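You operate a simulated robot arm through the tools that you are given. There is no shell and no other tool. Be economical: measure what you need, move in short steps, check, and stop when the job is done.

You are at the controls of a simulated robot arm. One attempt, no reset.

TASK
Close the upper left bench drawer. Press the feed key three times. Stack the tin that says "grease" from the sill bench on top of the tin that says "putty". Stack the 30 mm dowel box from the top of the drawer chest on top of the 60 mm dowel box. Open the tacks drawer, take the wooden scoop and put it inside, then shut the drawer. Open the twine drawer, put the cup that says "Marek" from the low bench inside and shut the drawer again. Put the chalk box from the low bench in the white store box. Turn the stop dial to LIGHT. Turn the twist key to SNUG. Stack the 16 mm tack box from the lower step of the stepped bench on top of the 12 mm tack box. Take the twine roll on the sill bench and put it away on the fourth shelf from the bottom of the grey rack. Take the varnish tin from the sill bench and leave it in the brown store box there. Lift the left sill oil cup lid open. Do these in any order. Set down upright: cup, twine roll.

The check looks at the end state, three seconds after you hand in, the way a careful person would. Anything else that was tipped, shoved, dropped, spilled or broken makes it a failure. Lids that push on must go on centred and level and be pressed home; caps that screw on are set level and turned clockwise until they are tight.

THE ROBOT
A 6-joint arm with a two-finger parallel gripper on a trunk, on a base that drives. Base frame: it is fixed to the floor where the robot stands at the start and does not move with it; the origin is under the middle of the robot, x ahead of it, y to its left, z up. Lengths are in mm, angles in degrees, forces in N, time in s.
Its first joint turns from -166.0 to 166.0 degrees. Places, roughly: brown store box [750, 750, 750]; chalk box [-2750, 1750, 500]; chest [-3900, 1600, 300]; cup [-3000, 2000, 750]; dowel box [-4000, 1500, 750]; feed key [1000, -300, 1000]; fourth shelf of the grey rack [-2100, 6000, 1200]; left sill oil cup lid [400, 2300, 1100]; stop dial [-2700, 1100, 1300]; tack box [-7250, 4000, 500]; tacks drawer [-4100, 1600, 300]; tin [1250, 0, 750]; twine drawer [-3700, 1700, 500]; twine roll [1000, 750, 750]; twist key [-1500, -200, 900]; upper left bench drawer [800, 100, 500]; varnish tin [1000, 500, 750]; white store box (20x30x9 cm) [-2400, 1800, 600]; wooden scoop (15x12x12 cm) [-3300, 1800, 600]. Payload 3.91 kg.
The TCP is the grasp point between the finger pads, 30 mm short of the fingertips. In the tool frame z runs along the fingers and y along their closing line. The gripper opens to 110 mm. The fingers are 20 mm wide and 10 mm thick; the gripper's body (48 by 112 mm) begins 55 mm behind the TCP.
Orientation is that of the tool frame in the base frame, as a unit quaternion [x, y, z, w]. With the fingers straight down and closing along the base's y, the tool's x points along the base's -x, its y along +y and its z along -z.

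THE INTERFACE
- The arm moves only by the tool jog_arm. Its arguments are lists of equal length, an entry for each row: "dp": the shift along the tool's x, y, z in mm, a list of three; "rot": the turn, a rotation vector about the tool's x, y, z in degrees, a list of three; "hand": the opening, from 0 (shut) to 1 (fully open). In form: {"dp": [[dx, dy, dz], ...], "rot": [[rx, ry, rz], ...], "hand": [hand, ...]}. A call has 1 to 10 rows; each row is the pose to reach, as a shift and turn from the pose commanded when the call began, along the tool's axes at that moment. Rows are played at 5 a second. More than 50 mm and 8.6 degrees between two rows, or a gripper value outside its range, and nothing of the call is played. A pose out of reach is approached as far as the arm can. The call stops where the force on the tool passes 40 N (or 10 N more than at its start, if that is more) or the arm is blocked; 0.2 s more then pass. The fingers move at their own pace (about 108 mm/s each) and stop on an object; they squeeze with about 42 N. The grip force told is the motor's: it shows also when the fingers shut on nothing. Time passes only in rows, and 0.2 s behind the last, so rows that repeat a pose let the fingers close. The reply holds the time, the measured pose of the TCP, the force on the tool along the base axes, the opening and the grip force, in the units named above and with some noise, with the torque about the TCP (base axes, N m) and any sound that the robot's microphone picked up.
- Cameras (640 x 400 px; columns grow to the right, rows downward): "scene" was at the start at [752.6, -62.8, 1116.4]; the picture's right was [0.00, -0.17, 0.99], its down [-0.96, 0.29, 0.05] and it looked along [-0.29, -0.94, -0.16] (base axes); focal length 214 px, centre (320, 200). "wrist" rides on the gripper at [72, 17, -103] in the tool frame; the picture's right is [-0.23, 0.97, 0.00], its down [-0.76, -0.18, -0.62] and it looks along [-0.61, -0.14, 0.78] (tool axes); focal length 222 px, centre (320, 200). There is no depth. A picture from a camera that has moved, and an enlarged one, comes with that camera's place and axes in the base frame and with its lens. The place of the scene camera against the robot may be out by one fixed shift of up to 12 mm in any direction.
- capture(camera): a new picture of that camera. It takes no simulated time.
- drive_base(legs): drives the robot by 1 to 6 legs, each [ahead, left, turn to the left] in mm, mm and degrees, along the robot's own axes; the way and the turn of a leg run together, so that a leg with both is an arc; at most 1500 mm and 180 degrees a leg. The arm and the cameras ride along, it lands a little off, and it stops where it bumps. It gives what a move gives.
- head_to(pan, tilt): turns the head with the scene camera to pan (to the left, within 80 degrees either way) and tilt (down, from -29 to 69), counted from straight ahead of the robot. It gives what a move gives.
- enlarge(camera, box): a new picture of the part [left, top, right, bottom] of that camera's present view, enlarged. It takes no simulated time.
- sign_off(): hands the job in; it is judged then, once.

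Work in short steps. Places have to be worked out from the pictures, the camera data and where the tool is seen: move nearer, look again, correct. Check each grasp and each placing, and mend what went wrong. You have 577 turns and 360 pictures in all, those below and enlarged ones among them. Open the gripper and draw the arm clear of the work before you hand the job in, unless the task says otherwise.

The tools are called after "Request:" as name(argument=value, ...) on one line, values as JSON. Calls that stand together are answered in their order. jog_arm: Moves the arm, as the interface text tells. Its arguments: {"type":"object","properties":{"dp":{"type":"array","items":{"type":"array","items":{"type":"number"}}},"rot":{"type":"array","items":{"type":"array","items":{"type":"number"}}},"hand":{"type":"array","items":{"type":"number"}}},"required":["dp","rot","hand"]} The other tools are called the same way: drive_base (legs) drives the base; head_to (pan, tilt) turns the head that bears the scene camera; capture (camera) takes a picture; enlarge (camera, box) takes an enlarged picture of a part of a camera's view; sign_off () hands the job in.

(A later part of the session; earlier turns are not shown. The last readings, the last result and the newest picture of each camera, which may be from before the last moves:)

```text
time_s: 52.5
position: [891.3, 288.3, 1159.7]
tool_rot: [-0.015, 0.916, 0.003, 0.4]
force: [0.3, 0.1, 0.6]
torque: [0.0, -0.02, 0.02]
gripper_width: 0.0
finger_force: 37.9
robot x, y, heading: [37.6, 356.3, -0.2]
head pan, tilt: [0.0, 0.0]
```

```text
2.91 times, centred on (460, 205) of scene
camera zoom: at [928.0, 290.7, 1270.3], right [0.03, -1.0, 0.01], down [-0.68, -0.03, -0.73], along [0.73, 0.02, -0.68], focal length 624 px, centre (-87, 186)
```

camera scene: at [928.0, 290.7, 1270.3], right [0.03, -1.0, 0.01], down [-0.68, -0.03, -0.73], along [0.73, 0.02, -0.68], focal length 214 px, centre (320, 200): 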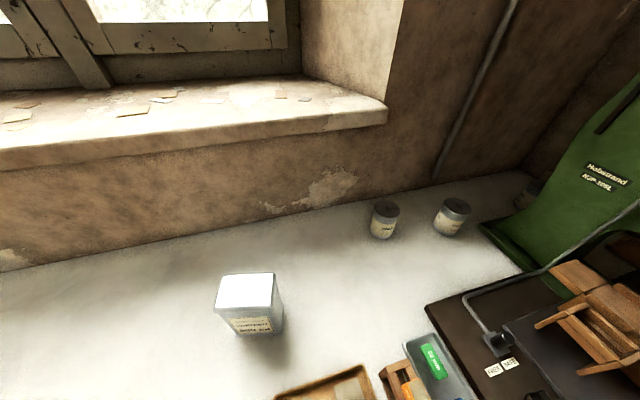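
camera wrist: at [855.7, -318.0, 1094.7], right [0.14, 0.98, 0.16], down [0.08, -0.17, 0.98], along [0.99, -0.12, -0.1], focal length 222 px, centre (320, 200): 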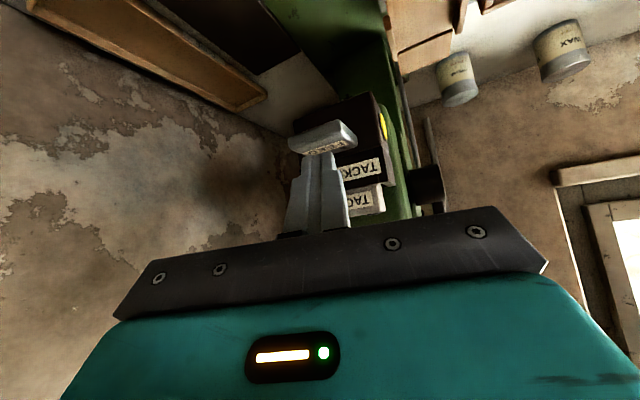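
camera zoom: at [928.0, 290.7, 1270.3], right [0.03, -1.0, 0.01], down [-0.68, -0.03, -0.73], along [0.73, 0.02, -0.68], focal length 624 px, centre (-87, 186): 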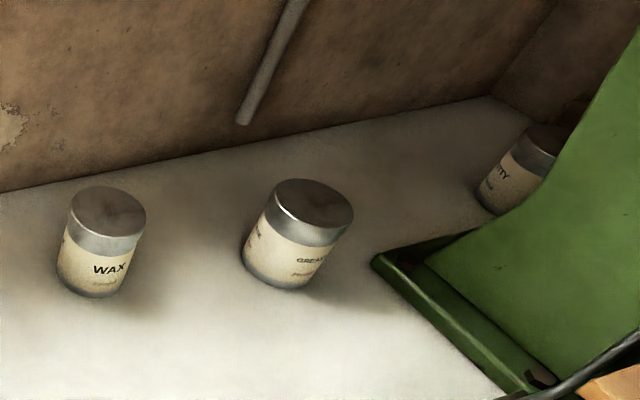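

The putty tin is behind the press. First the varnish tin, about (1055, 396, top ~945): drive ahead 150 and point the tool down.

Request:
jog_arm(dp=[[0, 0, 0], [0, 0, 0], [0, 0, 0], [0, 0, 0], [0, 0, 0], [0, 0, 0]], rot=[[0, 8, 0], [0, 16, 0], [0, 24, 0], [0, 32, 0], [0, 40, 0], [0, 47, 0]], hand=[1, 1, 1, 1, 1, 1])

Request:
drive_base(legs=[[110, 60, 0]])

Request:
capture(camera="scene")

```text
time_s: 53.9
position: [890.6, 289.0, 1160.4]
tool_rot: [-0.016, 1.0, -0.004, 0.0]
force: [-1.1, 0.0, 0.3]
torque: [0.01, -0.05, 0.01]
gripper_width: 110.1
finger_force: 0.1
robot x, y, heading: [36.4, 357.9, -0.4]
head pan, tilt: [0.0, 0.0]
```

```text
time_s: 55.1
position: [1002.7, 348.7, 1160.0]
tool_rot: [-0.021, 1.0, -0.004, 0.0]
force: [-0.2, 0.2, -0.7]
torque: [0.04, -0.01, 0.0]
gripper_width: 110.1
finger_force: 0.1
robot x, y, heading: [147.9, 409.7, 0.4]
head pan, tilt: [0.0, 0.0]
```

```text
325 pictures are left
camera scene: at [1103.7, 353.5, 1202.4], right [0.04, -1.0, 0.01], down [-1.0, -0.04, 0.0], along [0.0, -0.01, -1.0], focal length 214 px, centre (320, 200)
```

scene: 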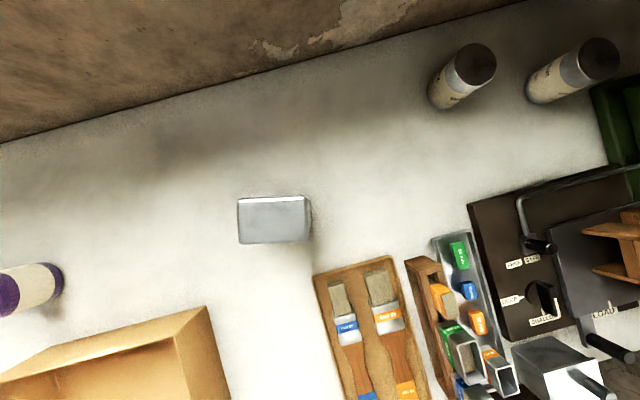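

Varnish tin top centre about (1076, 411), 80 × 52 mm. I move over it and check with the wrist camera.

Request:
jog_arm(dp=[[-38, 30, 0], [-75, 59, 0], [-75, 59, 30], [-75, 59, 60]], rot=[[0, 0, 0], [0, 0, 0], [0, 0, 0], [0, 0, 0]], hand=[1, 1, 1, 1])

Request:
capture(camera="wrist")

Request:
capture(camera="scene")

```text
time_s: 56.1
position: [1074.6, 410.7, 1102.0]
tool_rot: [-0.022, 1.0, -0.003, 0.0]
force: [-0.2, 0.1, -0.2]
torque: [-0.03, 0.0, 0.01]
gripper_width: 109.9
finger_force: 0.0
robot x, y, heading: [148.5, 407.3, 0.7]
head pan, tilt: [0.0, 0.0]
```

```text
324 pictures are left
camera wrist: at [999.4, 425.9, 1205.7], right [0.18, 0.98, -0.01], down [0.77, -0.14, 0.63], along [0.61, -0.12, -0.78], focal length 222 px, centre (320, 200)
```

wrist: 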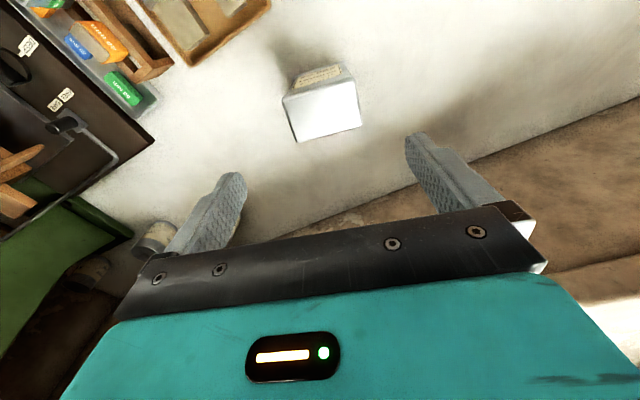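

```text
323 pictures are left
camera scene: at [1173.8, 415.3, 1144.5], right [0.04, -1.0, 0.01], down [-1.0, -0.04, 0.0], along [0.0, -0.01, -1.0], focal length 214 px, centre (320, 200)
```

scene: 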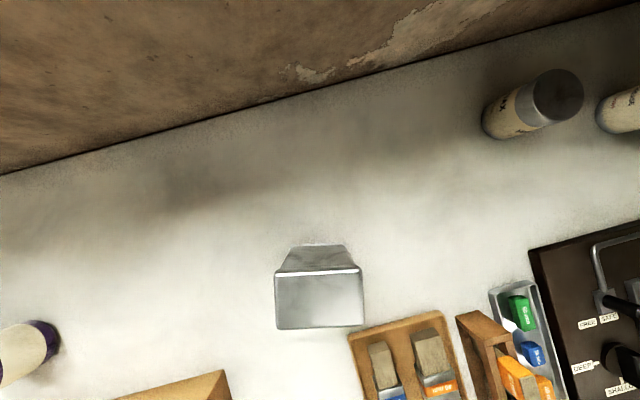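

Wrist and scene agree on the tin's centre near (1079, 414), top ~925. I turn the gripper 85° to grasp its narrow side.

Request:
jog_arm(dp=[[0, 0, 0], [0, 0, 0], [0, 0, 0], [0, 0, 0], [0, 0, 0], [0, 0, 0], [0, 0, 0], [0, 0, 0], [0, 0, 0], [-3, 4, 0]], rot=[[0, 0, 8.5], [0, 0, 17], [0, 0, 25.5], [0, 0, 34], [0, 0, 42.5], [0, 0, 51], [0, 0, 59.5], [0, 0, 68], [0, 0, 76.5], [0, 0, 85]], hand=[1, 1, 1, 1, 1, 1, 1, 1, 1, 1])

Request:
capture(camera="wrist")

Request:
capture(camera="scene")

```text
time_s: 58.3
position: [1079.5, 414.5, 1098.6]
tool_rot: [0.662, 0.75, -0.003, 0.002]
force: [0.7, 0.4, 0.6]
torque: [0.0, -0.01, -0.01]
gripper_width: 109.9
finger_force: 0.1
robot x, y, heading: [146.7, 403.1, 0.6]
head pan, tilt: [0.0, 0.0]
```

```text
322 pictures are left
camera wrist: at [1085.5, 490.4, 1202.8], right [0.99, -0.1, 0.0], down [-0.08, -0.77, 0.63], along [-0.06, -0.63, -0.78], focal length 222 px, centre (320, 200)
```

wrist: 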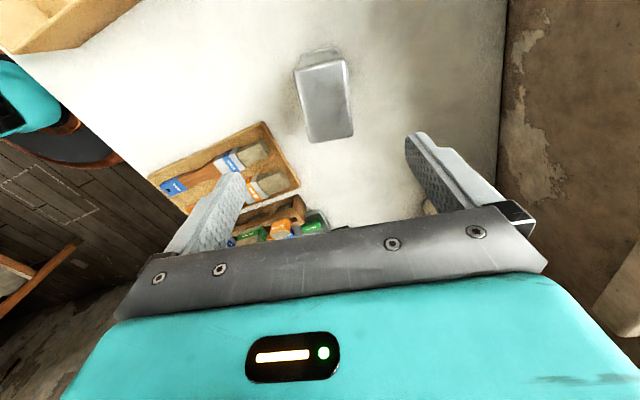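

```text
321 pictures are left
camera scene: at [1083.3, 305.7, 1142.6], right [-0.99, -0.13, 0.0], down [-0.13, 0.99, -0.01], along [0.0, -0.01, -1.0], focal length 214 px, centre (320, 200)
```

scene: 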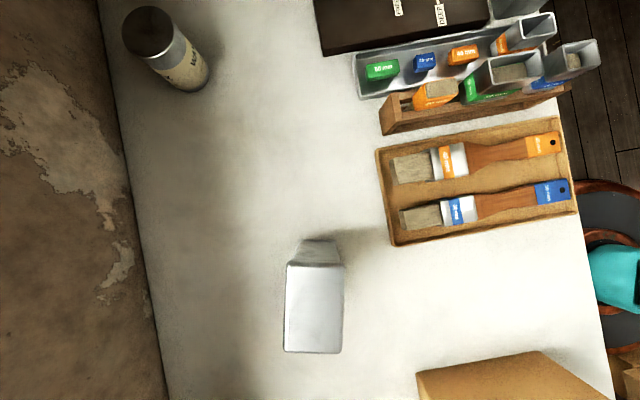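

Aligned; tin centre by the wrist is (1085, 415). Shift 5 mm and descend to grasp 45 mm below its top.

Request:
jog_arm(dp=[[0, 5, 40], [0, 5, 80], [0, 5, 120], [0, 5, 150], [0, 5, 180]], rot=[[0, 0, 0], [0, 0, 0], [0, 0, 0], [0, 0, 0], [0, 0, 0]], hand=[1, 1, 1, 1, 1])

Request:
capture(camera="wrist")

```text
time_s: 59.5
position: [1085.4, 412.9, 920.8]
tool_rot: [0.659, 0.752, -0.003, 0.004]
force: [1.4, -0.7, -0.5]
torque: [0.01, 0.0, 0.02]
gripper_width: 110.3
finger_force: 0.0
robot x, y, heading: [149.7, 407.6, 0.7]
head pan, tilt: [0.0, 0.0]
```

```text
320 pictures are left
camera wrist: at [1091.0, 489.0, 1023.6], right [1.0, -0.1, 0.0], down [-0.08, -0.77, 0.63], along [-0.06, -0.63, -0.78], focal length 222 px, centre (320, 200)
```

wrist: 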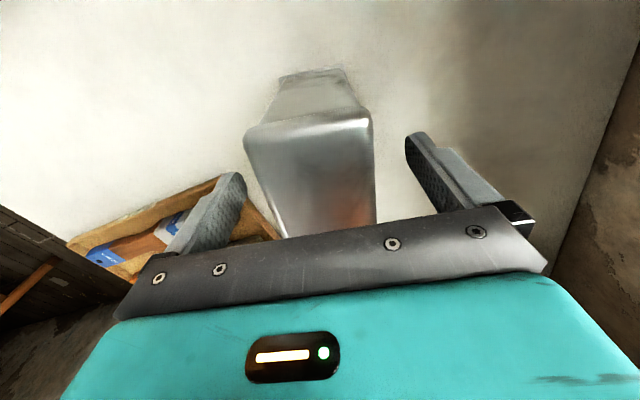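

Tin lies between the fingers. Descend 40 more and close.

Request:
jog_arm(dp=[[0, 0, 20], [0, 0, 40], [0, 0, 40], [0, 0, 40], [0, 0, 40], [0, 0, 40]], rot=[[0, 0, 0], [0, 0, 0], [0, 0, 0], [0, 0, 0], [0, 0, 0], [0, 0, 0]], hand=[1, 1, 0, 0, 0, 0])

```text
time_s: 60.9
position: [1085.3, 413.5, 880.6]
tool_rot: [0.66, 0.751, -0.003, 0.003]
force: [1.8, 0.8, 2.9]
torque: [-0.01, 0.1, -0.11]
gripper_width: 60.7
finger_force: 42.1
robot x, y, heading: [146.0, 408.2, 0.5]
head pan, tilt: [0.0, 0.0]
```

Gripped at 61 mm. Lift 200 mm and check.

Request:
jog_arm(dp=[[0, 0, -10], [0, 0, -30], [0, 0, -70], [0, 0, -110], [0, 0, -150], [0, 0, -190], [0, 0, -220]], rot=[[0, 0, 0], [0, 0, 0], [0, 0, 0], [0, 0, 0], [0, 0, 0], [0, 0, 0], [0, 0, 0]], hand=[0, 0, 0, 0, 0, 0, 0])

Request:
capture(camera="wrist")

```text
time_s: 62.5
position: [1084.3, 416.2, 1100.0]
tool_rot: [0.659, 0.752, -0.003, 0.002]
force: [-0.4, 0.0, -6.2]
torque: [0.01, 0.02, 0.02]
gripper_width: 60.4
finger_force: 42.1
robot x, y, heading: [147.8, 409.8, 0.5]
head pan, tilt: [0.0, 0.0]
```

```text
319 pictures are left
camera wrist: at [1090.2, 491.7, 1202.6], right [1.0, -0.1, 0.0], down [-0.08, -0.77, 0.63], along [-0.06, -0.63, -0.78], focal length 222 px, centre (320, 200)
```

wrist: 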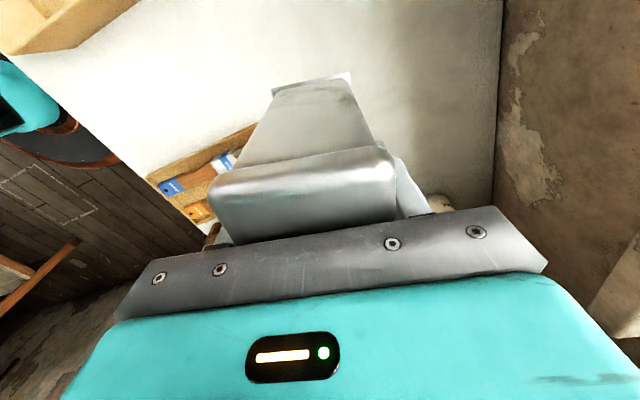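

Tin held (0.63 kg). Drive left 330 (and slightly back) towards the brown box.

Request:
drive_base(legs=[[-60, 330, 0]])

Request:
capture(camera="scene")

```text
time_s: 63.2
position: [1085.8, 415.7, 1097.8]
tool_rot: [0.66, 0.751, -0.004, 0.001]
force: [-0.5, -0.6, -5.3]
torque: [0.01, 0.01, 0.01]
gripper_width: 60.4
finger_force: 42.0
robot x, y, heading: [145.9, 405.0, 0.5]
head pan, tilt: [0.0, 0.0]
stopped in leg 1: the robot was blocked; the commanded pose is now the measured one
```

```text
318 pictures are left
camera scene: at [1089.0, 307.5, 1141.5], right [-0.99, -0.13, 0.0], down [-0.13, 0.99, -0.01], along [0.0, -0.01, -1.0], focal length 214 px, centre (320, 200)
```

scene: 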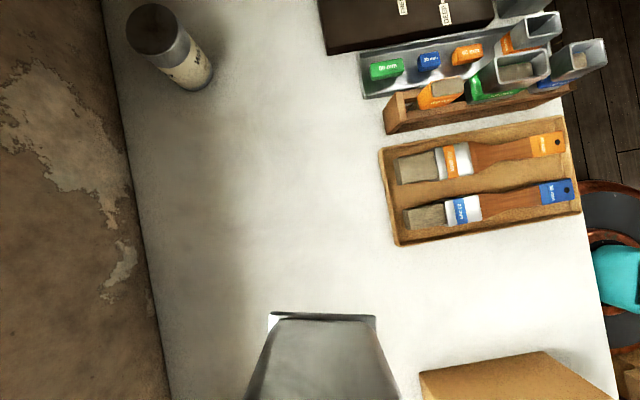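

Blocked by something near the base. Back off 250 first.

Request:
drive_base(legs=[[-250, 0, 0]])

```text
time_s: 64.2
position: [1063.7, 378.3, 1098.7]
tool_rot: [0.672, 0.74, -0.002, 0.003]
force: [-0.6, 0.1, -5.8]
torque: [-0.01, -0.01, 0.01]
gripper_width: 60.4
finger_force: 41.8
robot x, y, heading: [127.5, 400.7, -1.1]
head pan, tilt: [0.0, 0.0]
stopped in leg 1: the robot was blocked; the commanded pose is now the measured one
```

Blocked behind too — a stack stands at the robot's left rear. Move right 200 and then look at it.

Request:
drive_base(legs=[[0, -250, 0]])

Request:
capture(camera="wrist")

```text
time_s: 66.0
position: [1057.1, 124.0, 1098.5]
tool_rot: [0.673, 0.74, -0.002, 0.003]
force: [-0.2, -0.1, -5.7]
torque: [0.01, 0.0, -0.01]
gripper_width: 60.5
finger_force: 42.1
robot x, y, heading: [117.1, 149.0, -1.4]
head pan, tilt: [0.0, 0.0]
```

```text
317 pictures are left
camera wrist: at [1066.4, 198.6, 1202.3], right [0.99, -0.14, 0.0], down [-0.11, -0.77, 0.63], along [-0.08, -0.62, -0.78], focal length 222 px, centre (320, 200)
```

wrist: 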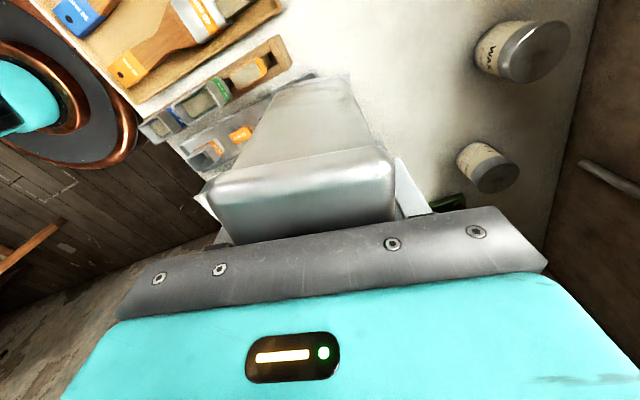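

Look back-left with the head to see what stands there.

Request:
head_to(pan=-65, tilt=20)

Request:
capture(camera="scene")

```text
time_s: 67.4
position: [1057.3, 122.9, 1098.3]
tool_rot: [0.673, 0.74, -0.002, 0.002]
force: [-0.2, -0.6, -5.5]
torque: [0.04, -0.03, 0.0]
gripper_width: 60.5
finger_force: 41.9
robot x, y, heading: [118.9, 147.0, -1.5]
head pan, tilt: [-65.0, 20.0]
```

```text
316 pictures are left
camera scene: at [970.9, 38.4, 1192.4], right [-0.42, -0.03, 0.91], down [0.22, 0.97, 0.14], along [-0.88, 0.26, -0.4], focal length 214 px, centre (320, 200)
```

scene: 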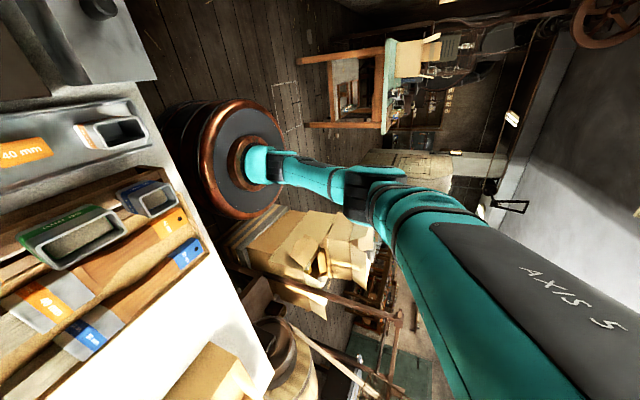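

Cardboard clutter blocks the left; the box is reachable from here by swinging the arm. Move the TCP left along the bench.

Request:
jog_arm(dp=[[44, -14, 0], [88, -28, 0], [132, -42, 0], [176, -56, 0], [220, -70, 0], [264, -84, 0], [308, -98, 0], [352, -112, 0]], rot=[[0, 0, 0], [0, 0, 0], [0, 0, 0], [0, 0, 0], [0, 0, 0], [0, 0, 0], [0, 0, 0], [0, 0, 0]], hand=[0, 0, 0, 0, 0, 0, 0, 0])

Request:
head_to(pan=-20, tilt=-10)

Request:
capture(camera="scene")

```text
time_s: 69.2
position: [913.1, 463.0, 1098.0]
tool_rot: [0.675, 0.738, -0.002, 0.002]
force: [0.1, -1.3, -6.6]
torque: [0.03, 0.0, -0.03]
gripper_width: 60.4
finger_force: 41.1
robot x, y, heading: [119.1, 150.0, -1.7]
head pan, tilt: [-65.0, 20.0]
```

```text
time_s: 70.3
position: [913.9, 464.2, 1097.8]
tool_rot: [0.673, 0.74, -0.002, 0.003]
force: [-0.2, -0.8, -4.6]
torque: [0.05, 0.0, 0.0]
gripper_width: 60.5
finger_force: 42.0
robot x, y, heading: [117.2, 146.1, -1.5]
head pan, tilt: [-20.0, -10.0]
```

```text
315 pictures are left
camera scene: at [886.5, 335.8, 1151.9], right [-0.94, -0.09, 0.34], down [-0.15, 0.97, -0.17], along [-0.32, -0.21, -0.92], focal length 214 px, centre (320, 200)
```

scene: 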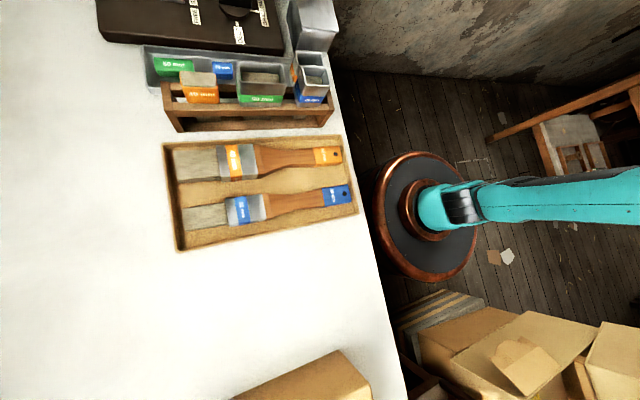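

Continue left so that the camera comes over the box; then view straight down.

Request:
jog_arm(dp=[[43, -15, 0], [86, -30, 0], [129, -45, 0], [172, -60, 0], [215, -75, 0], [258, -90, 0], [300, -105, 0], [330, -115, 0]], rot=[[0, 0, 0], [0, 0, 0], [0, 0, 0], [0, 0, 0], [0, 0, 0], [0, 0, 0], [0, 0, 0], [0, 0, 0]], hand=[0, 0, 0, 0, 0, 0, 0, 0])

Request:
head_to(pan=0, tilt=-5)

Request:
capture(camera="scene")

Request:
capture(camera="wrist")

```text
time_s: 72.1
position: [767.5, 779.4, 1092.1]
tool_rot: [0.674, 0.739, -0.002, 0.004]
force: [0.9, -0.2, -5.2]
torque: [0.04, -0.02, 0.0]
gripper_width: 60.2
finger_force: 42.2
robot x, y, heading: [118.7, 148.5, -1.7]
head pan, tilt: [-20.0, -10.0]
```

```text
time_s: 73.0
position: [767.6, 779.7, 1090.4]
tool_rot: [0.673, 0.74, -0.003, 0.002]
force: [0.4, 1.0, -6.5]
torque: [0.05, -0.04, -0.01]
gripper_width: 60.1
finger_force: 42.3
robot x, y, heading: [126.2, 151.7, -1.4]
head pan, tilt: [0.0, -5.0]
```

```text
314 pictures are left
camera scene: at [768.4, 662.1, 1138.0], right [-1.0, -0.09, 0.0], down [-0.09, 0.99, -0.1], along [0.01, -0.1, -1.0], focal length 214 px, centre (320, 200)
```

scene: 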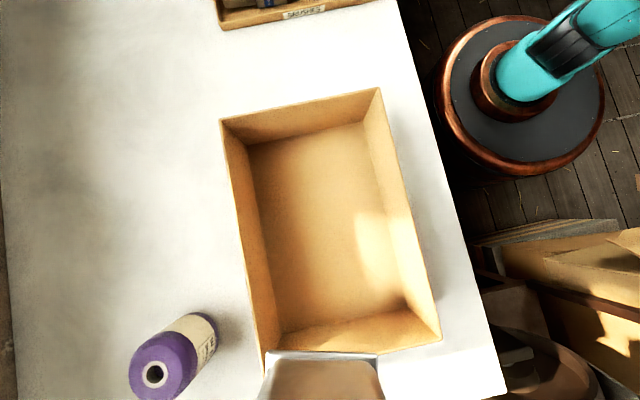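

```text
313 pictures are left
camera wrist: at [776.2, 854.7, 1195.5], right [0.99, -0.14, 0.0], down [-0.11, -0.77, 0.63], along [-0.08, -0.62, -0.78], focal length 222 px, centre (320, 200)
```

wrist: 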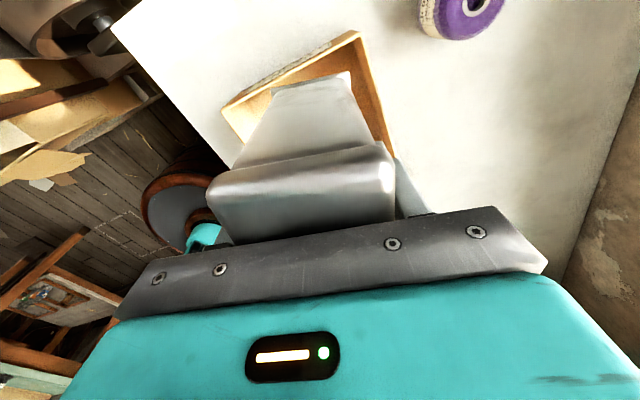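

The box is in view; its floor centre is about (758, 682). Move over it, then lower.

Request:
jog_arm(dp=[[-49, -8, 0], [-97, -16, 0], [-97, -16, 45], [-97, -16, 90], [-97, -16, 135], [-97, -16, 175]], rot=[[0, 0, 0], [0, 0, 0], [0, 0, 0], [0, 0, 0], [0, 0, 0], [0, 0, 0]], hand=[0, 0, 0, 0, 0, 0])

Request:
capture(camera="wrist")

```text
time_s: 74.3
position: [761.8, 681.1, 919.5]
tool_rot: [0.673, 0.74, -0.002, 0.002]
force: [0.5, -0.6, -4.9]
torque: [0.04, 0.0, 0.03]
gripper_width: 60.6
finger_force: 42.2
robot x, y, heading: [123.6, 149.3, -1.9]
head pan, tilt: [0.0, -5.0]
```

```text
312 pictures are left
camera wrist: at [769.8, 756.0, 1023.3], right [0.99, -0.14, 0.0], down [-0.11, -0.77, 0.63], along [-0.08, -0.62, -0.78], focal length 222 px, centre (320, 200)
```

wrist: 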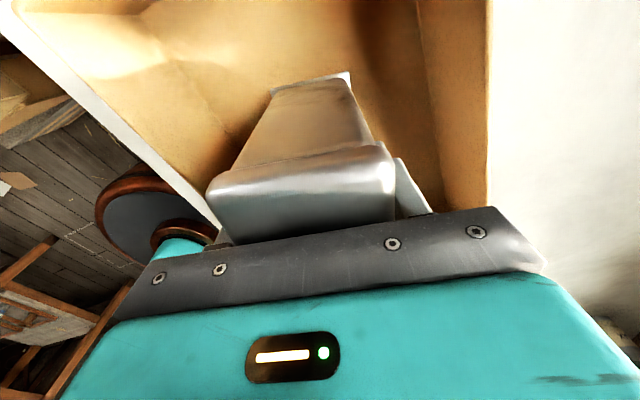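

Inside the box walls. Lower slowly to contact.

Request:
jog_arm(dp=[[0, 0, 12], [0, 0, 20], [0, 0, 24], [0, 0, 28], [0, 0, 31]], rot=[[0, 0, 0], [0, 0, 0], [0, 0, 0], [0, 0, 0], [0, 0, 0]], hand=[0, 0, 0, 0, 0])

```text
time_s: 75.5
position: [760.0, 683.1, 888.1]
tool_rot: [0.673, 0.74, -0.003, 0.003]
force: [0.1, -0.1, -6.0]
torque: [0.05, 0.01, 0.01]
gripper_width: 60.3
finger_force: 42.1
robot x, y, heading: [116.9, 152.1, -1.6]
head pan, tilt: [0.0, -5.0]
```

Not yet on the floor; a little lower in 2 mm rows.

Request:
jog_arm(dp=[[0, 0, 2], [0, 0, 4], [0, 0, 6], [0, 0, 8], [0, 0, 10]], rot=[[0, 0, 0], [0, 0, 0], [0, 0, 0], [0, 0, 0], [0, 0, 0]], hand=[0, 0, 0, 0, 0])

```text
time_s: 76.6
position: [760.5, 682.3, 885.0]
tool_rot: [0.673, 0.739, 0.0, 0.003]
force: [-2.1, -2.3, 10.9]
torque: [-0.91, 0.69, -0.05]
gripper_width: 60.1
finger_force: 42.5
robot x, y, heading: [122.5, 147.4, -1.4]
head pan, tilt: [0.0, -5.0]
stopped in row 5: the force on the tool passed its limit at 42 N (the readings are from after the stop); the commanded pose is now the measured one
```

Contact at TCP z 885. Release and rise.

Request:
jog_arm(dp=[[0, 0, -1], [0, 0, -1], [0, 0, -1], [0, 0, -30], [0, 0, -75], [0, 0, -120], [0, 0, -165], [0, 0, -200]], rot=[[0, 0, 0], [0, 0, 0], [0, 0, 0], [0, 0, 0], [0, 0, 0], [0, 0, 0], [0, 0, 0], [0, 0, 0]], hand=[0.75, 1, 1, 1, 1, 1, 1, 1])

Request:
capture(camera="wrist")

```text
time_s: 78.4
position: [761.1, 682.4, 1083.7]
tool_rot: [0.673, 0.74, 0.0, 0.004]
force: [-0.6, 0.6, 0.0]
torque: [-0.03, -0.02, 0.0]
gripper_width: 109.7
finger_force: 0.0
robot x, y, heading: [123.2, 151.4, -1.4]
head pan, tilt: [0.0, -5.0]
```

```text
311 pictures are left
camera wrist: at [769.9, 757.8, 1188.1], right [0.99, -0.14, 0.01], down [-0.11, -0.77, 0.63], along [-0.08, -0.62, -0.78], focal length 222 px, centre (320, 200)
```

wrist: 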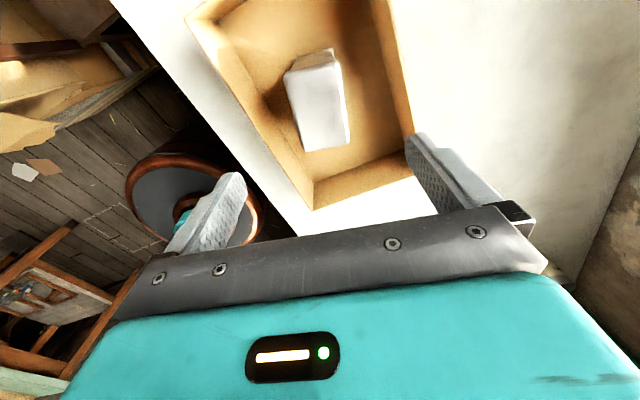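

Varnish tin stands in the box. Next the grease tin: swing the arm back right, turning the tool back to its usual yaw.

Request:
jog_arm(dp=[[-44, 12, -6], [-88, 24, -12], [-132, 36, -18], [-176, 48, -24], [-220, 60, -30], [-264, 72, -36], [-308, 84, -42], [-352, 96, -48], [-396, 108, -54], [-440, 120, -60]], rot=[[0, 0, -8.5], [0, 0, -17], [0, 0, -25.5], [0, 0, -34], [0, 0, -42.5], [0, 0, -51], [0, 0, -59.5], [0, 0, -68], [0, 0, -76.5], [0, 0, -85]], hand=[1, 1, 1, 1, 1, 1, 1, 1, 1, 1])

```text
time_s: 80.6
position: [920.6, 256.8, 1148.7]
tool_rot: [-0.004, 1.0, -0.002, 0.003]
force: [0.3, 0.9, 0.4]
torque: [-0.06, -0.01, 0.04]
gripper_width: 109.9
finger_force: 0.1
robot x, y, heading: [117.8, 150.9, -1.6]
head pan, tilt: [0.0, -5.0]
```

Drive ahead 250, right 180.

Request:
drive_base(legs=[[250, -180, 0]])

Request:
capture(camera="scene")

```text
time_s: 82.7
position: [1165.1, 68.2, 1149.1]
tool_rot: [-0.002, 1.0, -0.002, 0.002]
force: [0.3, 0.0, -0.1]
torque: [0.0, 0.04, -0.03]
gripper_width: 110.0
finger_force: 0.1
robot x, y, heading: [365.2, -38.4, -1.4]
head pan, tilt: [0.0, -5.0]
```

```text
310 pictures are left
camera scene: at [1272.9, 68.0, 1194.8], right [0.0, -1.0, 0.0], down [-1.0, 0.0, -0.09], along [0.09, 0.0, -1.0], focal length 214 px, centre (320, 200)
```

scene: 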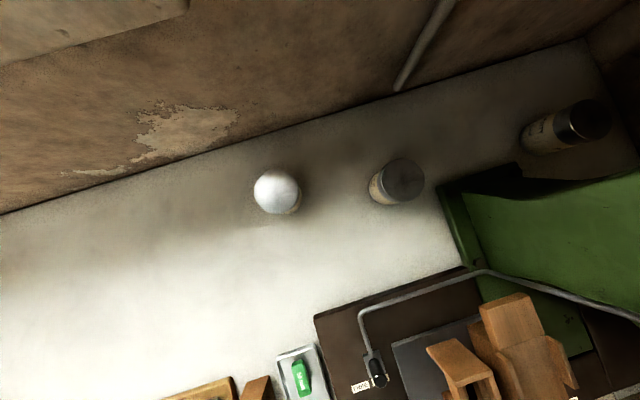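

Grease lid near (1341, −55, 883); putty near (1429, −331), tucked behind the press. I study the clearances around the press from here.

Request:
head_to(pan=-45, tilt=-29)

Request:
capture(camera="scene")

```text
time_s: 83.8
position: [1165.2, 67.2, 1149.5]
tool_rot: [-0.001, 1.0, -0.003, 0.003]
force: [1.0, -0.2, -0.3]
torque: [0.0, 0.02, 0.0]
gripper_width: 110.0
finger_force: 0.0
robot x, y, heading: [364.2, -34.5, -1.4]
head pan, tilt: [-45.0, -28.6]
```

```text
309 pictures are left
camera scene: at [1305.2, 20.9, 1235.2], right [0.0, -0.71, 0.71], down [-0.87, -0.34, -0.34], along [0.48, -0.62, -0.62], focal length 214 px, centre (320, 200)
```

scene: 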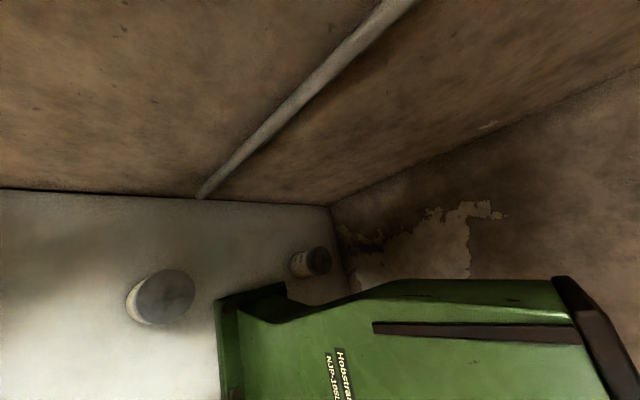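

The back column lies at n≈1226 and the putty tin is past its right side; I'll place from the right lane with the tool leaning right. First yaw the tool so it closes along the bench normal.

Request:
jog_arm(dp=[[0, 0, 0], [0, 0, 0], [0, 0, 0], [0, 0, 0], [0, 0, 0], [0, 0, 0], [0, 0, 0], [0, 0, 0], [0, 0, 0]], rot=[[0, 0, 8.4], [0, 0, 16.8], [0, 0, 25.2], [0, 0, 33.6], [0, 0, 42], [0, 0, 50.4], [0, 0, 58.8], [0, 0, 67.2], [0, 0, 74]], hand=[1, 1, 1, 1, 1, 1, 1, 1, 1])

Request:
drive_base(legs=[[75, 0, 0]])

Request:
head_to(pan=0, tilt=0)

Request:
capture(camera="wrist")

Request:
capture(camera="scene")

```text
time_s: 85.8
position: [1164.9, 68.0, 1149.3]
tool_rot: [0.601, 0.799, -0.001, 0.003]
force: [0.1, -0.5, 0.7]
torque: [-0.02, 0.03, 0.0]
gripper_width: 109.8
finger_force: 0.1
robot x, y, heading: [360.5, -43.0, -1.7]
head pan, tilt: [-45.0, -28.6]
```

```text
time_s: 86.8
position: [1241.6, 65.3, 1149.3]
tool_rot: [0.6, 0.8, -0.001, 0.004]
force: [-0.6, 0.7, 0.8]
torque: [0.0, 0.01, -0.03]
gripper_width: 110.2
finger_force: 0.2
robot x, y, heading: [438.4, -42.9, -1.6]
head pan, tilt: [-45.0, -28.6]
```

```text
time_s: 88.0
position: [1240.5, 64.9, 1148.4]
tool_rot: [0.601, 0.799, -0.001, 0.003]
force: [-0.4, 0.3, 0.9]
torque: [-0.04, -0.01, 0.0]
gripper_width: 110.0
finger_force: 0.1
robot x, y, heading: [441.1, -38.9, -1.4]
head pan, tilt: [0.0, 0.0]
```

```text
308 pictures are left
camera wrist: at [1235.5, 140.9, 1253.2], right [1.0, 0.05, 0.01], down [0.04, -0.78, 0.63], along [0.04, -0.62, -0.78], focal length 222 px, centre (320, 200)
```

wrist: 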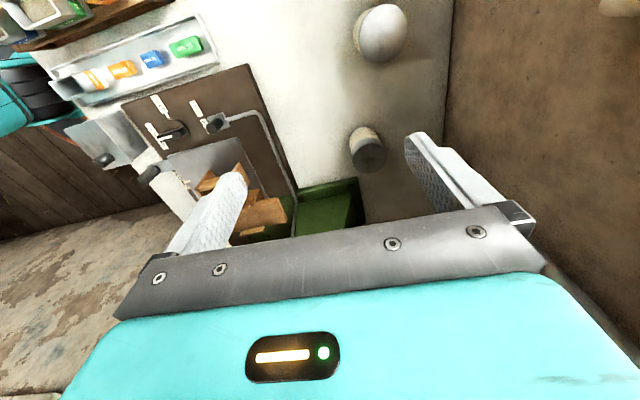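

```text
307 pictures are left
camera scene: at [1261.8, -40.4, 1192.4], right [-0.96, -0.28, 0.0], down [-0.28, 0.96, -0.01], along [0.0, 0.0, -1.0], focal length 214 px, centre (320, 200)
```

scene: 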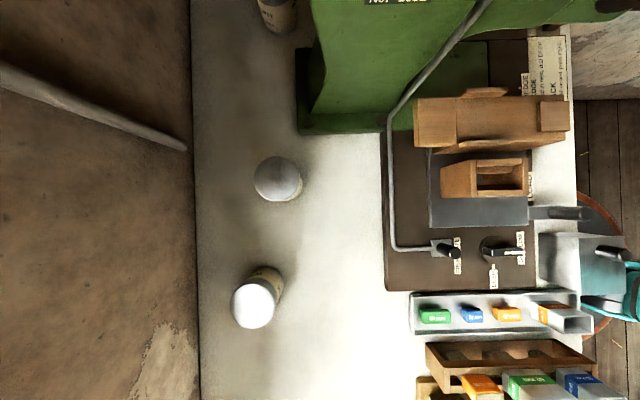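

Aligned with the bench. Move over the grease tin, staying above it, and refine.

Request:
jog_arm(dp=[[-27, 12, 26], [-54, 24, 52], [-80, 36, 78], [-107, 48, 104], [-134, 60, 130]], rot=[[0, 0, 0], [0, 0, 0], [0, 0, 0], [0, 0, 0], [0, 0, 0]], hand=[1, 1, 1, 1, 1])

Request:
capture(camera="wrist")

Request:
capture(camera="scene")

```text
time_s: 89.2
position: [1336.1, -49.6, 1022.2]
tool_rot: [0.599, 0.8, 0.0, 0.003]
force: [-0.2, 0.0, 0.4]
torque: [-0.04, -0.03, -0.04]
gripper_width: 109.9
finger_force: 0.2
robot x, y, heading: [438.8, -37.6, -1.8]
head pan, tilt: [0.0, 0.0]
```

```text
306 pictures are left
camera wrist: at [1330.3, 26.8, 1126.2], right [1.0, 0.06, 0.01], down [0.04, -0.78, 0.63], along [0.04, -0.62, -0.78], focal length 222 px, centre (320, 200)
```

wrist: 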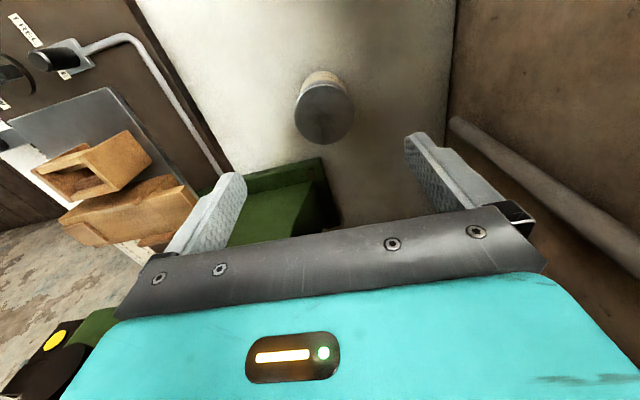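

```text
305 pictures are left
camera scene: at [1356.9, -154.4, 1065.4], right [-0.96, -0.28, 0.0], down [-0.28, 0.96, 0.0], along [0.01, 0.0, -1.0], focal length 214 px, centre (320, 200)
```

scene: 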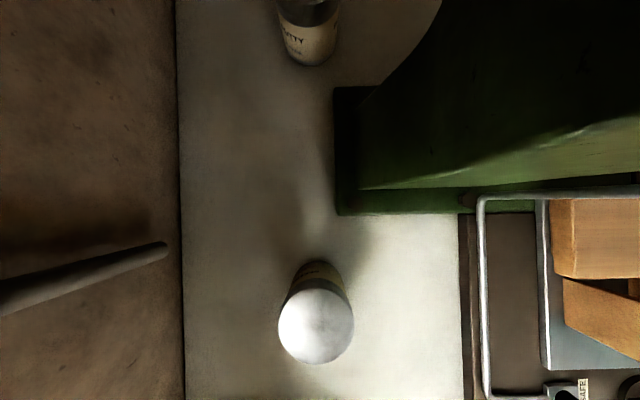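

Lid estimated at n≈1272, e≈421, top ~855; TCP is almost above. Lean the tool 15° to the right, then lower part-way.

Request:
jog_arm(dp=[[0, 0, 0], [-3, 3, 0], [-3, 3, 25], [-3, 3, 50], [-3, 3, 75]], rot=[[0, 7.5, 0], [0, 15, 0], [0, 15, 0], [0, 15, 0], [0, 15, 0]], hand=[1, 1, 1, 1, 1])

Request:
capture(camera="wrist")

Request:
capture(camera="scene")

```text
time_s: 90.4
position: [1340.0, -51.3, 946.4]
tool_rot: [0.594, 0.794, 0.078, -0.101]
force: [1.1, -0.8, 0.3]
torque: [-0.01, 0.03, 0.03]
gripper_width: 109.8
finger_force: 0.0
robot x, y, heading: [439.0, -40.6, -1.8]
head pan, tilt: [0.0, 0.0]
```

```text
304 pictures are left
camera wrist: at [1343.0, -3.2, 1065.4], right [1.0, 0.06, -0.05], down [0.08, -0.91, 0.41], along [-0.02, -0.41, -0.91], focal length 222 px, centre (320, 200)
```

wrist: 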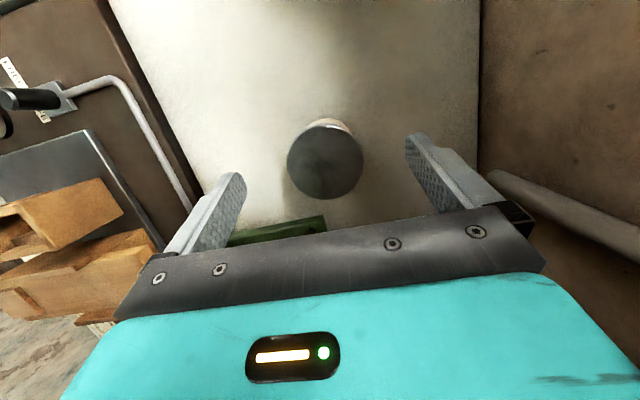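

```text
303 pictures are left
camera scene: at [1363.4, -162.8, 959.4], right [-0.96, -0.28, -0.01], down [-0.27, 0.93, 0.25], along [-0.07, 0.25, -0.97], focal length 214 px, centre (320, 200)
```

scene: 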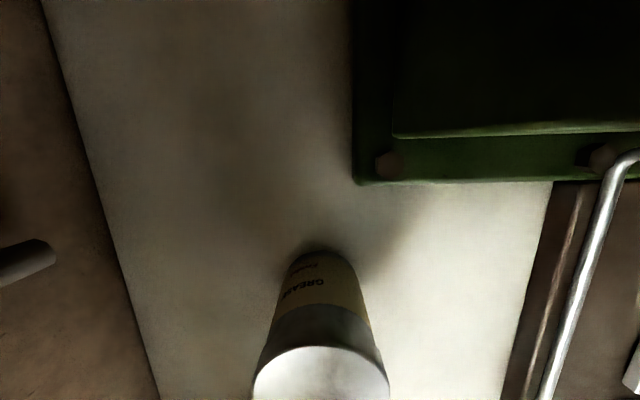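

Lid centre (1340, −55, 852), 74 mm wide, well between the fingers. Descend to TCP z≈820 and close.

Request:
jog_arm(dp=[[-14, 0, 38], [-24, 0, 76], [-31, 0, 103], [-36, 0, 122], [-36, 0, 122], [-36, 0, 122], [-36, 0, 122]], rot=[[0, 0, 0], [0, 0, 0], [0, 0, 0], [0, 0, 0], [0, 0, 0], [0, 0, 0], [0, 0, 0]], hand=[1, 1, 1, 1, 0, 0, 0])

Request:
capture(camera="wrist")

```text
time_s: 91.3
position: [1342.7, -54.0, 835.6]
tool_rot: [0.595, 0.794, 0.083, -0.096]
force: [-2.6, -0.4, 14.6]
torque: [-0.37, -0.23, -0.09]
gripper_width: 109.9
finger_force: 0.0
robot x, y, heading: [438.8, -38.5, -1.6]
head pan, tilt: [0.0, 0.0]
stopped in row 4: the force on the tool passed its limit at 64 N (the readings are from after the stop); the commanded pose is now the measured one
```

```text
302 pictures are left
camera wrist: at [1344.4, -6.2, 955.0], right [1.0, 0.06, -0.04], down [0.07, -0.91, 0.41], along [-0.01, -0.41, -0.91], focal length 222 px, centre (320, 200)
```

wrist: 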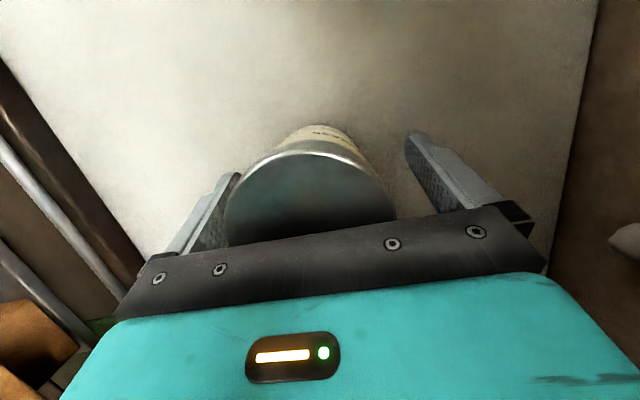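

The palm touched the lid, so the lid top is ~885. Rise 8 mm and close.

Request:
jog_arm(dp=[[2, 0, -8], [2, 0, -8], [2, 0, -8], [2, 0, -8], [2, 0, -8]], rot=[[0, 0, 0], [0, 0, 0], [0, 0, 0], [0, 0, 0], [0, 0, 0]], hand=[1, 0, 0, 0, 0])

```text
time_s: 92.5
position: [1343.0, -53.5, 841.5]
tool_rot: [0.595, 0.794, 0.082, -0.097]
force: [-1.0, -0.2, -0.1]
torque: [-0.01, 0.0, -0.02]
gripper_width: 63.5
finger_force: 41.7
robot x, y, heading: [438.7, -38.9, -1.8]
head pan, tilt: [0.0, 0.0]
```

Gripped (63.5 mm). Lift 200 mm straight up.

Request:
jog_arm(dp=[[3, 0, -10], [8, 0, -30], [18, 0, -68], [29, 0, -107], [39, 0, -146], [50, 0, -185]], rot=[[0, 0, 0], [0, 0, 0], [0, 0, 0], [0, 0, 0], [0, 0, 0], [0, 0, 0]], hand=[0, 0, 0, 0, 0, 0])

Request:
capture(camera="wrist")

Request:
capture(camera="scene")

```text
time_s: 94.0
position: [1343.1, -53.4, 1033.1]
tool_rot: [0.596, 0.793, 0.081, -0.096]
force: [0.2, -0.4, -3.9]
torque: [0.01, 0.03, 0.03]
gripper_width: 63.7
finger_force: 41.8
robot x, y, heading: [438.1, -37.0, -1.5]
head pan, tilt: [0.0, 0.0]
```

```text
301 pictures are left
camera wrist: at [1343.9, -5.7, 1152.1], right [1.0, 0.06, -0.04], down [0.07, -0.91, 0.41], along [-0.01, -0.41, -0.91], focal length 222 px, centre (320, 200)
```

wrist: 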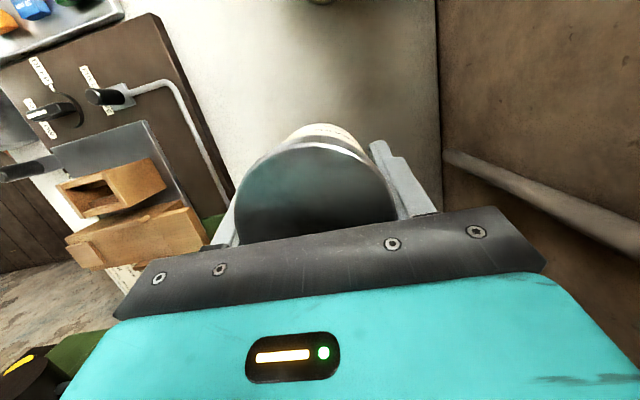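

```text
300 pictures are left
camera scene: at [1365.3, -165.4, 1046.5], right [-0.96, -0.28, -0.01], down [-0.27, 0.93, 0.25], along [-0.06, 0.24, -0.97], focal length 214 px, centre (320, 200)
```

scene: 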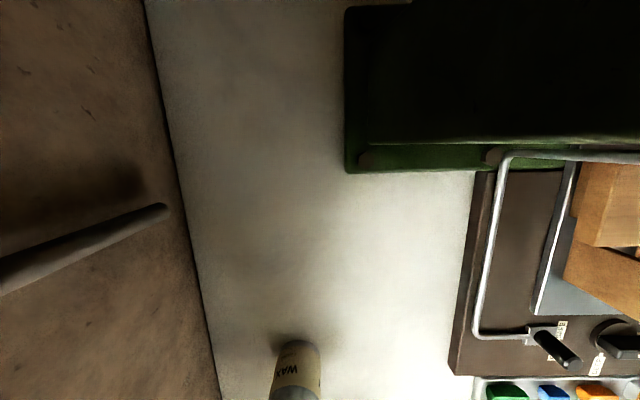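

Tin is centred in the grip. Shift left 120 mm away from the lever before backing off.

Request:
jog_arm(dp=[[39, 0, 10], [78, 0, 21], [116, 0, 31], [126, 0, -8]], rot=[[0, 0, 0], [0, 0, 0], [0, 0, 0], [0, 0, 0]], hand=[0, 0, 0, 0])

Request:
drive_base(legs=[[-280, -90, 0]])

```text
time_s: 95.0
position: [1309.8, 62.4, 1069.4]
tool_rot: [0.595, 0.794, 0.082, -0.096]
force: [0.6, -0.8, -3.8]
torque: [0.0, 0.01, 0.02]
gripper_width: 63.6
finger_force: 41.9
robot x, y, heading: [439.2, -37.9, -1.6]
head pan, tilt: [0.0, 0.0]
```

```text
time_s: 97.0
position: [1027.5, -19.9, 1068.8]
tool_rot: [0.595, 0.794, 0.082, -0.096]
force: [-0.7, 0.1, -3.2]
torque: [0.0, 0.01, -0.03]
gripper_width: 64.0
finger_force: 41.7
robot x, y, heading: [157.9, -121.1, -1.8]
head pan, tilt: [0.0, 0.0]
```

Pull the arm back 220 mm along the bench normal.

Request:
jog_arm(dp=[[0, -45, 0], [0, -90, 0], [0, -135, 0], [0, -180, 0], [0, -220, 0]], rot=[[0, 0, 0], [0, 0, 0], [0, 0, 0], [0, 0, 0], [0, 0, 0]], hand=[0, 0, 0, 0, 0])

```text
time_s: 98.2
position: [812.8, -81.6, 1068.3]
tool_rot: [0.596, 0.793, 0.081, -0.096]
force: [-0.2, -0.2, -3.8]
torque: [0.04, 0.05, 0.0]
gripper_width: 63.9
finger_force: 42.0
robot x, y, heading: [158.2, -121.8, -1.6]
head pan, tilt: [0.0, 0.0]
```

Drive right along the bench by 440.

Request:
drive_base(legs=[[130, -420, 0]])

Request:
capture(camera="wrist")

Request:
capture(camera="scene")

```text
time_s: 100.8
position: [934.9, -500.6, 1068.3]
tool_rot: [0.592, 0.796, 0.082, -0.097]
force: [0.1, -0.2, -1.9]
torque: [-0.05, 0.03, -0.02]
gripper_width: 63.9
finger_force: 42.1
robot x, y, heading: [279.6, -545.5, -1.1]
head pan, tilt: [0.0, 0.0]
```

```text
299 pictures are left
camera wrist: at [935.4, -453.9, 1187.0], right [1.0, 0.07, -0.04], down [0.08, -0.91, 0.41], along [-0.01, -0.41, -0.91], focal length 222 px, centre (320, 200)
```

wrist: 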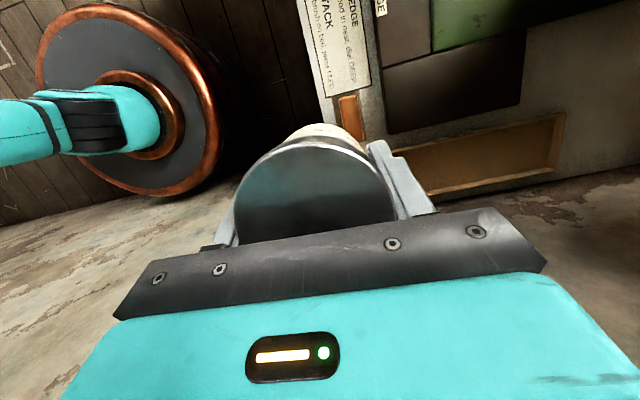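

```text
298 pictures are left
camera scene: at [958.3, -613.3, 1081.5], right [-0.96, -0.29, -0.02], down [-0.28, 0.93, 0.25], along [-0.06, 0.24, -0.97], focal length 214 px, centre (320, 200)
```

scene: 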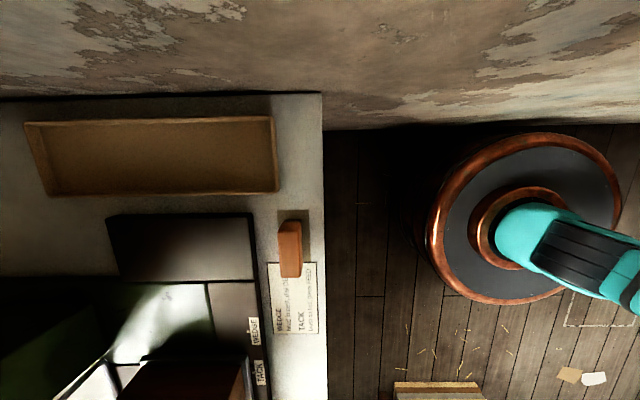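

I look forward-left with the head to see the press's right side and the putty tin.

Request:
head_to(pan=65, tilt=10)

Request:
capture(camera="scene")

```text
time_s: 102.2
position: [933.8, -501.5, 1067.2]
tool_rot: [0.592, 0.796, 0.082, -0.097]
force: [0.2, -0.3, -3.5]
torque: [0.02, 0.01, -0.01]
gripper_width: 63.7
finger_force: 42.1
robot x, y, heading: [283.0, -548.8, -1.0]
head pan, tilt: [65.0, 10.0]
```

```text
297 pictures are left
camera scene: at [1037.4, -586.6, 1135.8], right [-0.46, 0.1, -0.88], down [-0.42, 0.85, 0.32], along [0.78, 0.52, -0.35], focal length 214 px, centre (320, 200)
```

scene: 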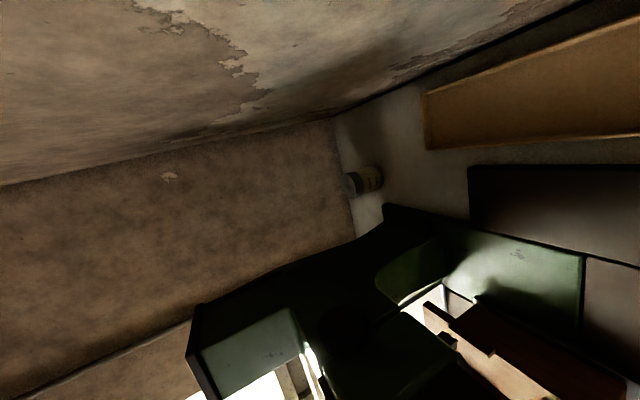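

Machine's right side is near e≈645; the lane to its right is wide enough. Drive forward along the normal, 290 mm.

Request:
drive_base(legs=[[285, 73, 0]])

Request:
capture(camera="scene")

```text
time_s: 104.2
position: [1215.8, -435.2, 1067.8]
tool_rot: [0.592, 0.796, 0.081, -0.096]
force: [-0.2, 7.4, -1.5]
torque: [-0.91, -0.13, 0.51]
gripper_width: 63.6
finger_force: 41.9
robot x, y, heading: [561.4, -474.0, -1.3]
head pan, tilt: [65.0, 10.0]
```

```text
296 pictures are left
camera scene: at [1319.4, -520.4, 1136.0], right [-0.46, 0.1, -0.88], down [-0.43, 0.85, 0.32], along [0.78, 0.52, -0.35], focal length 214 px, centre (320, 200)
```

scene: 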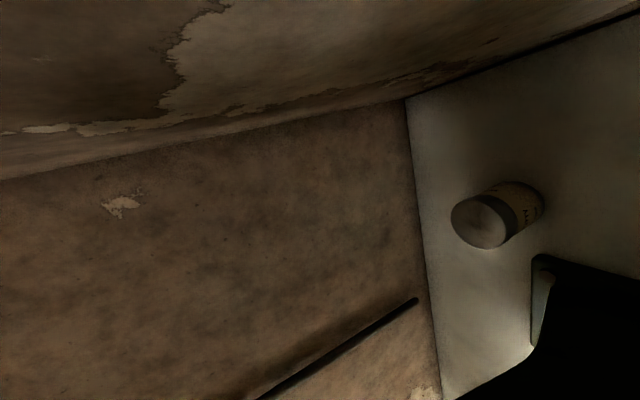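

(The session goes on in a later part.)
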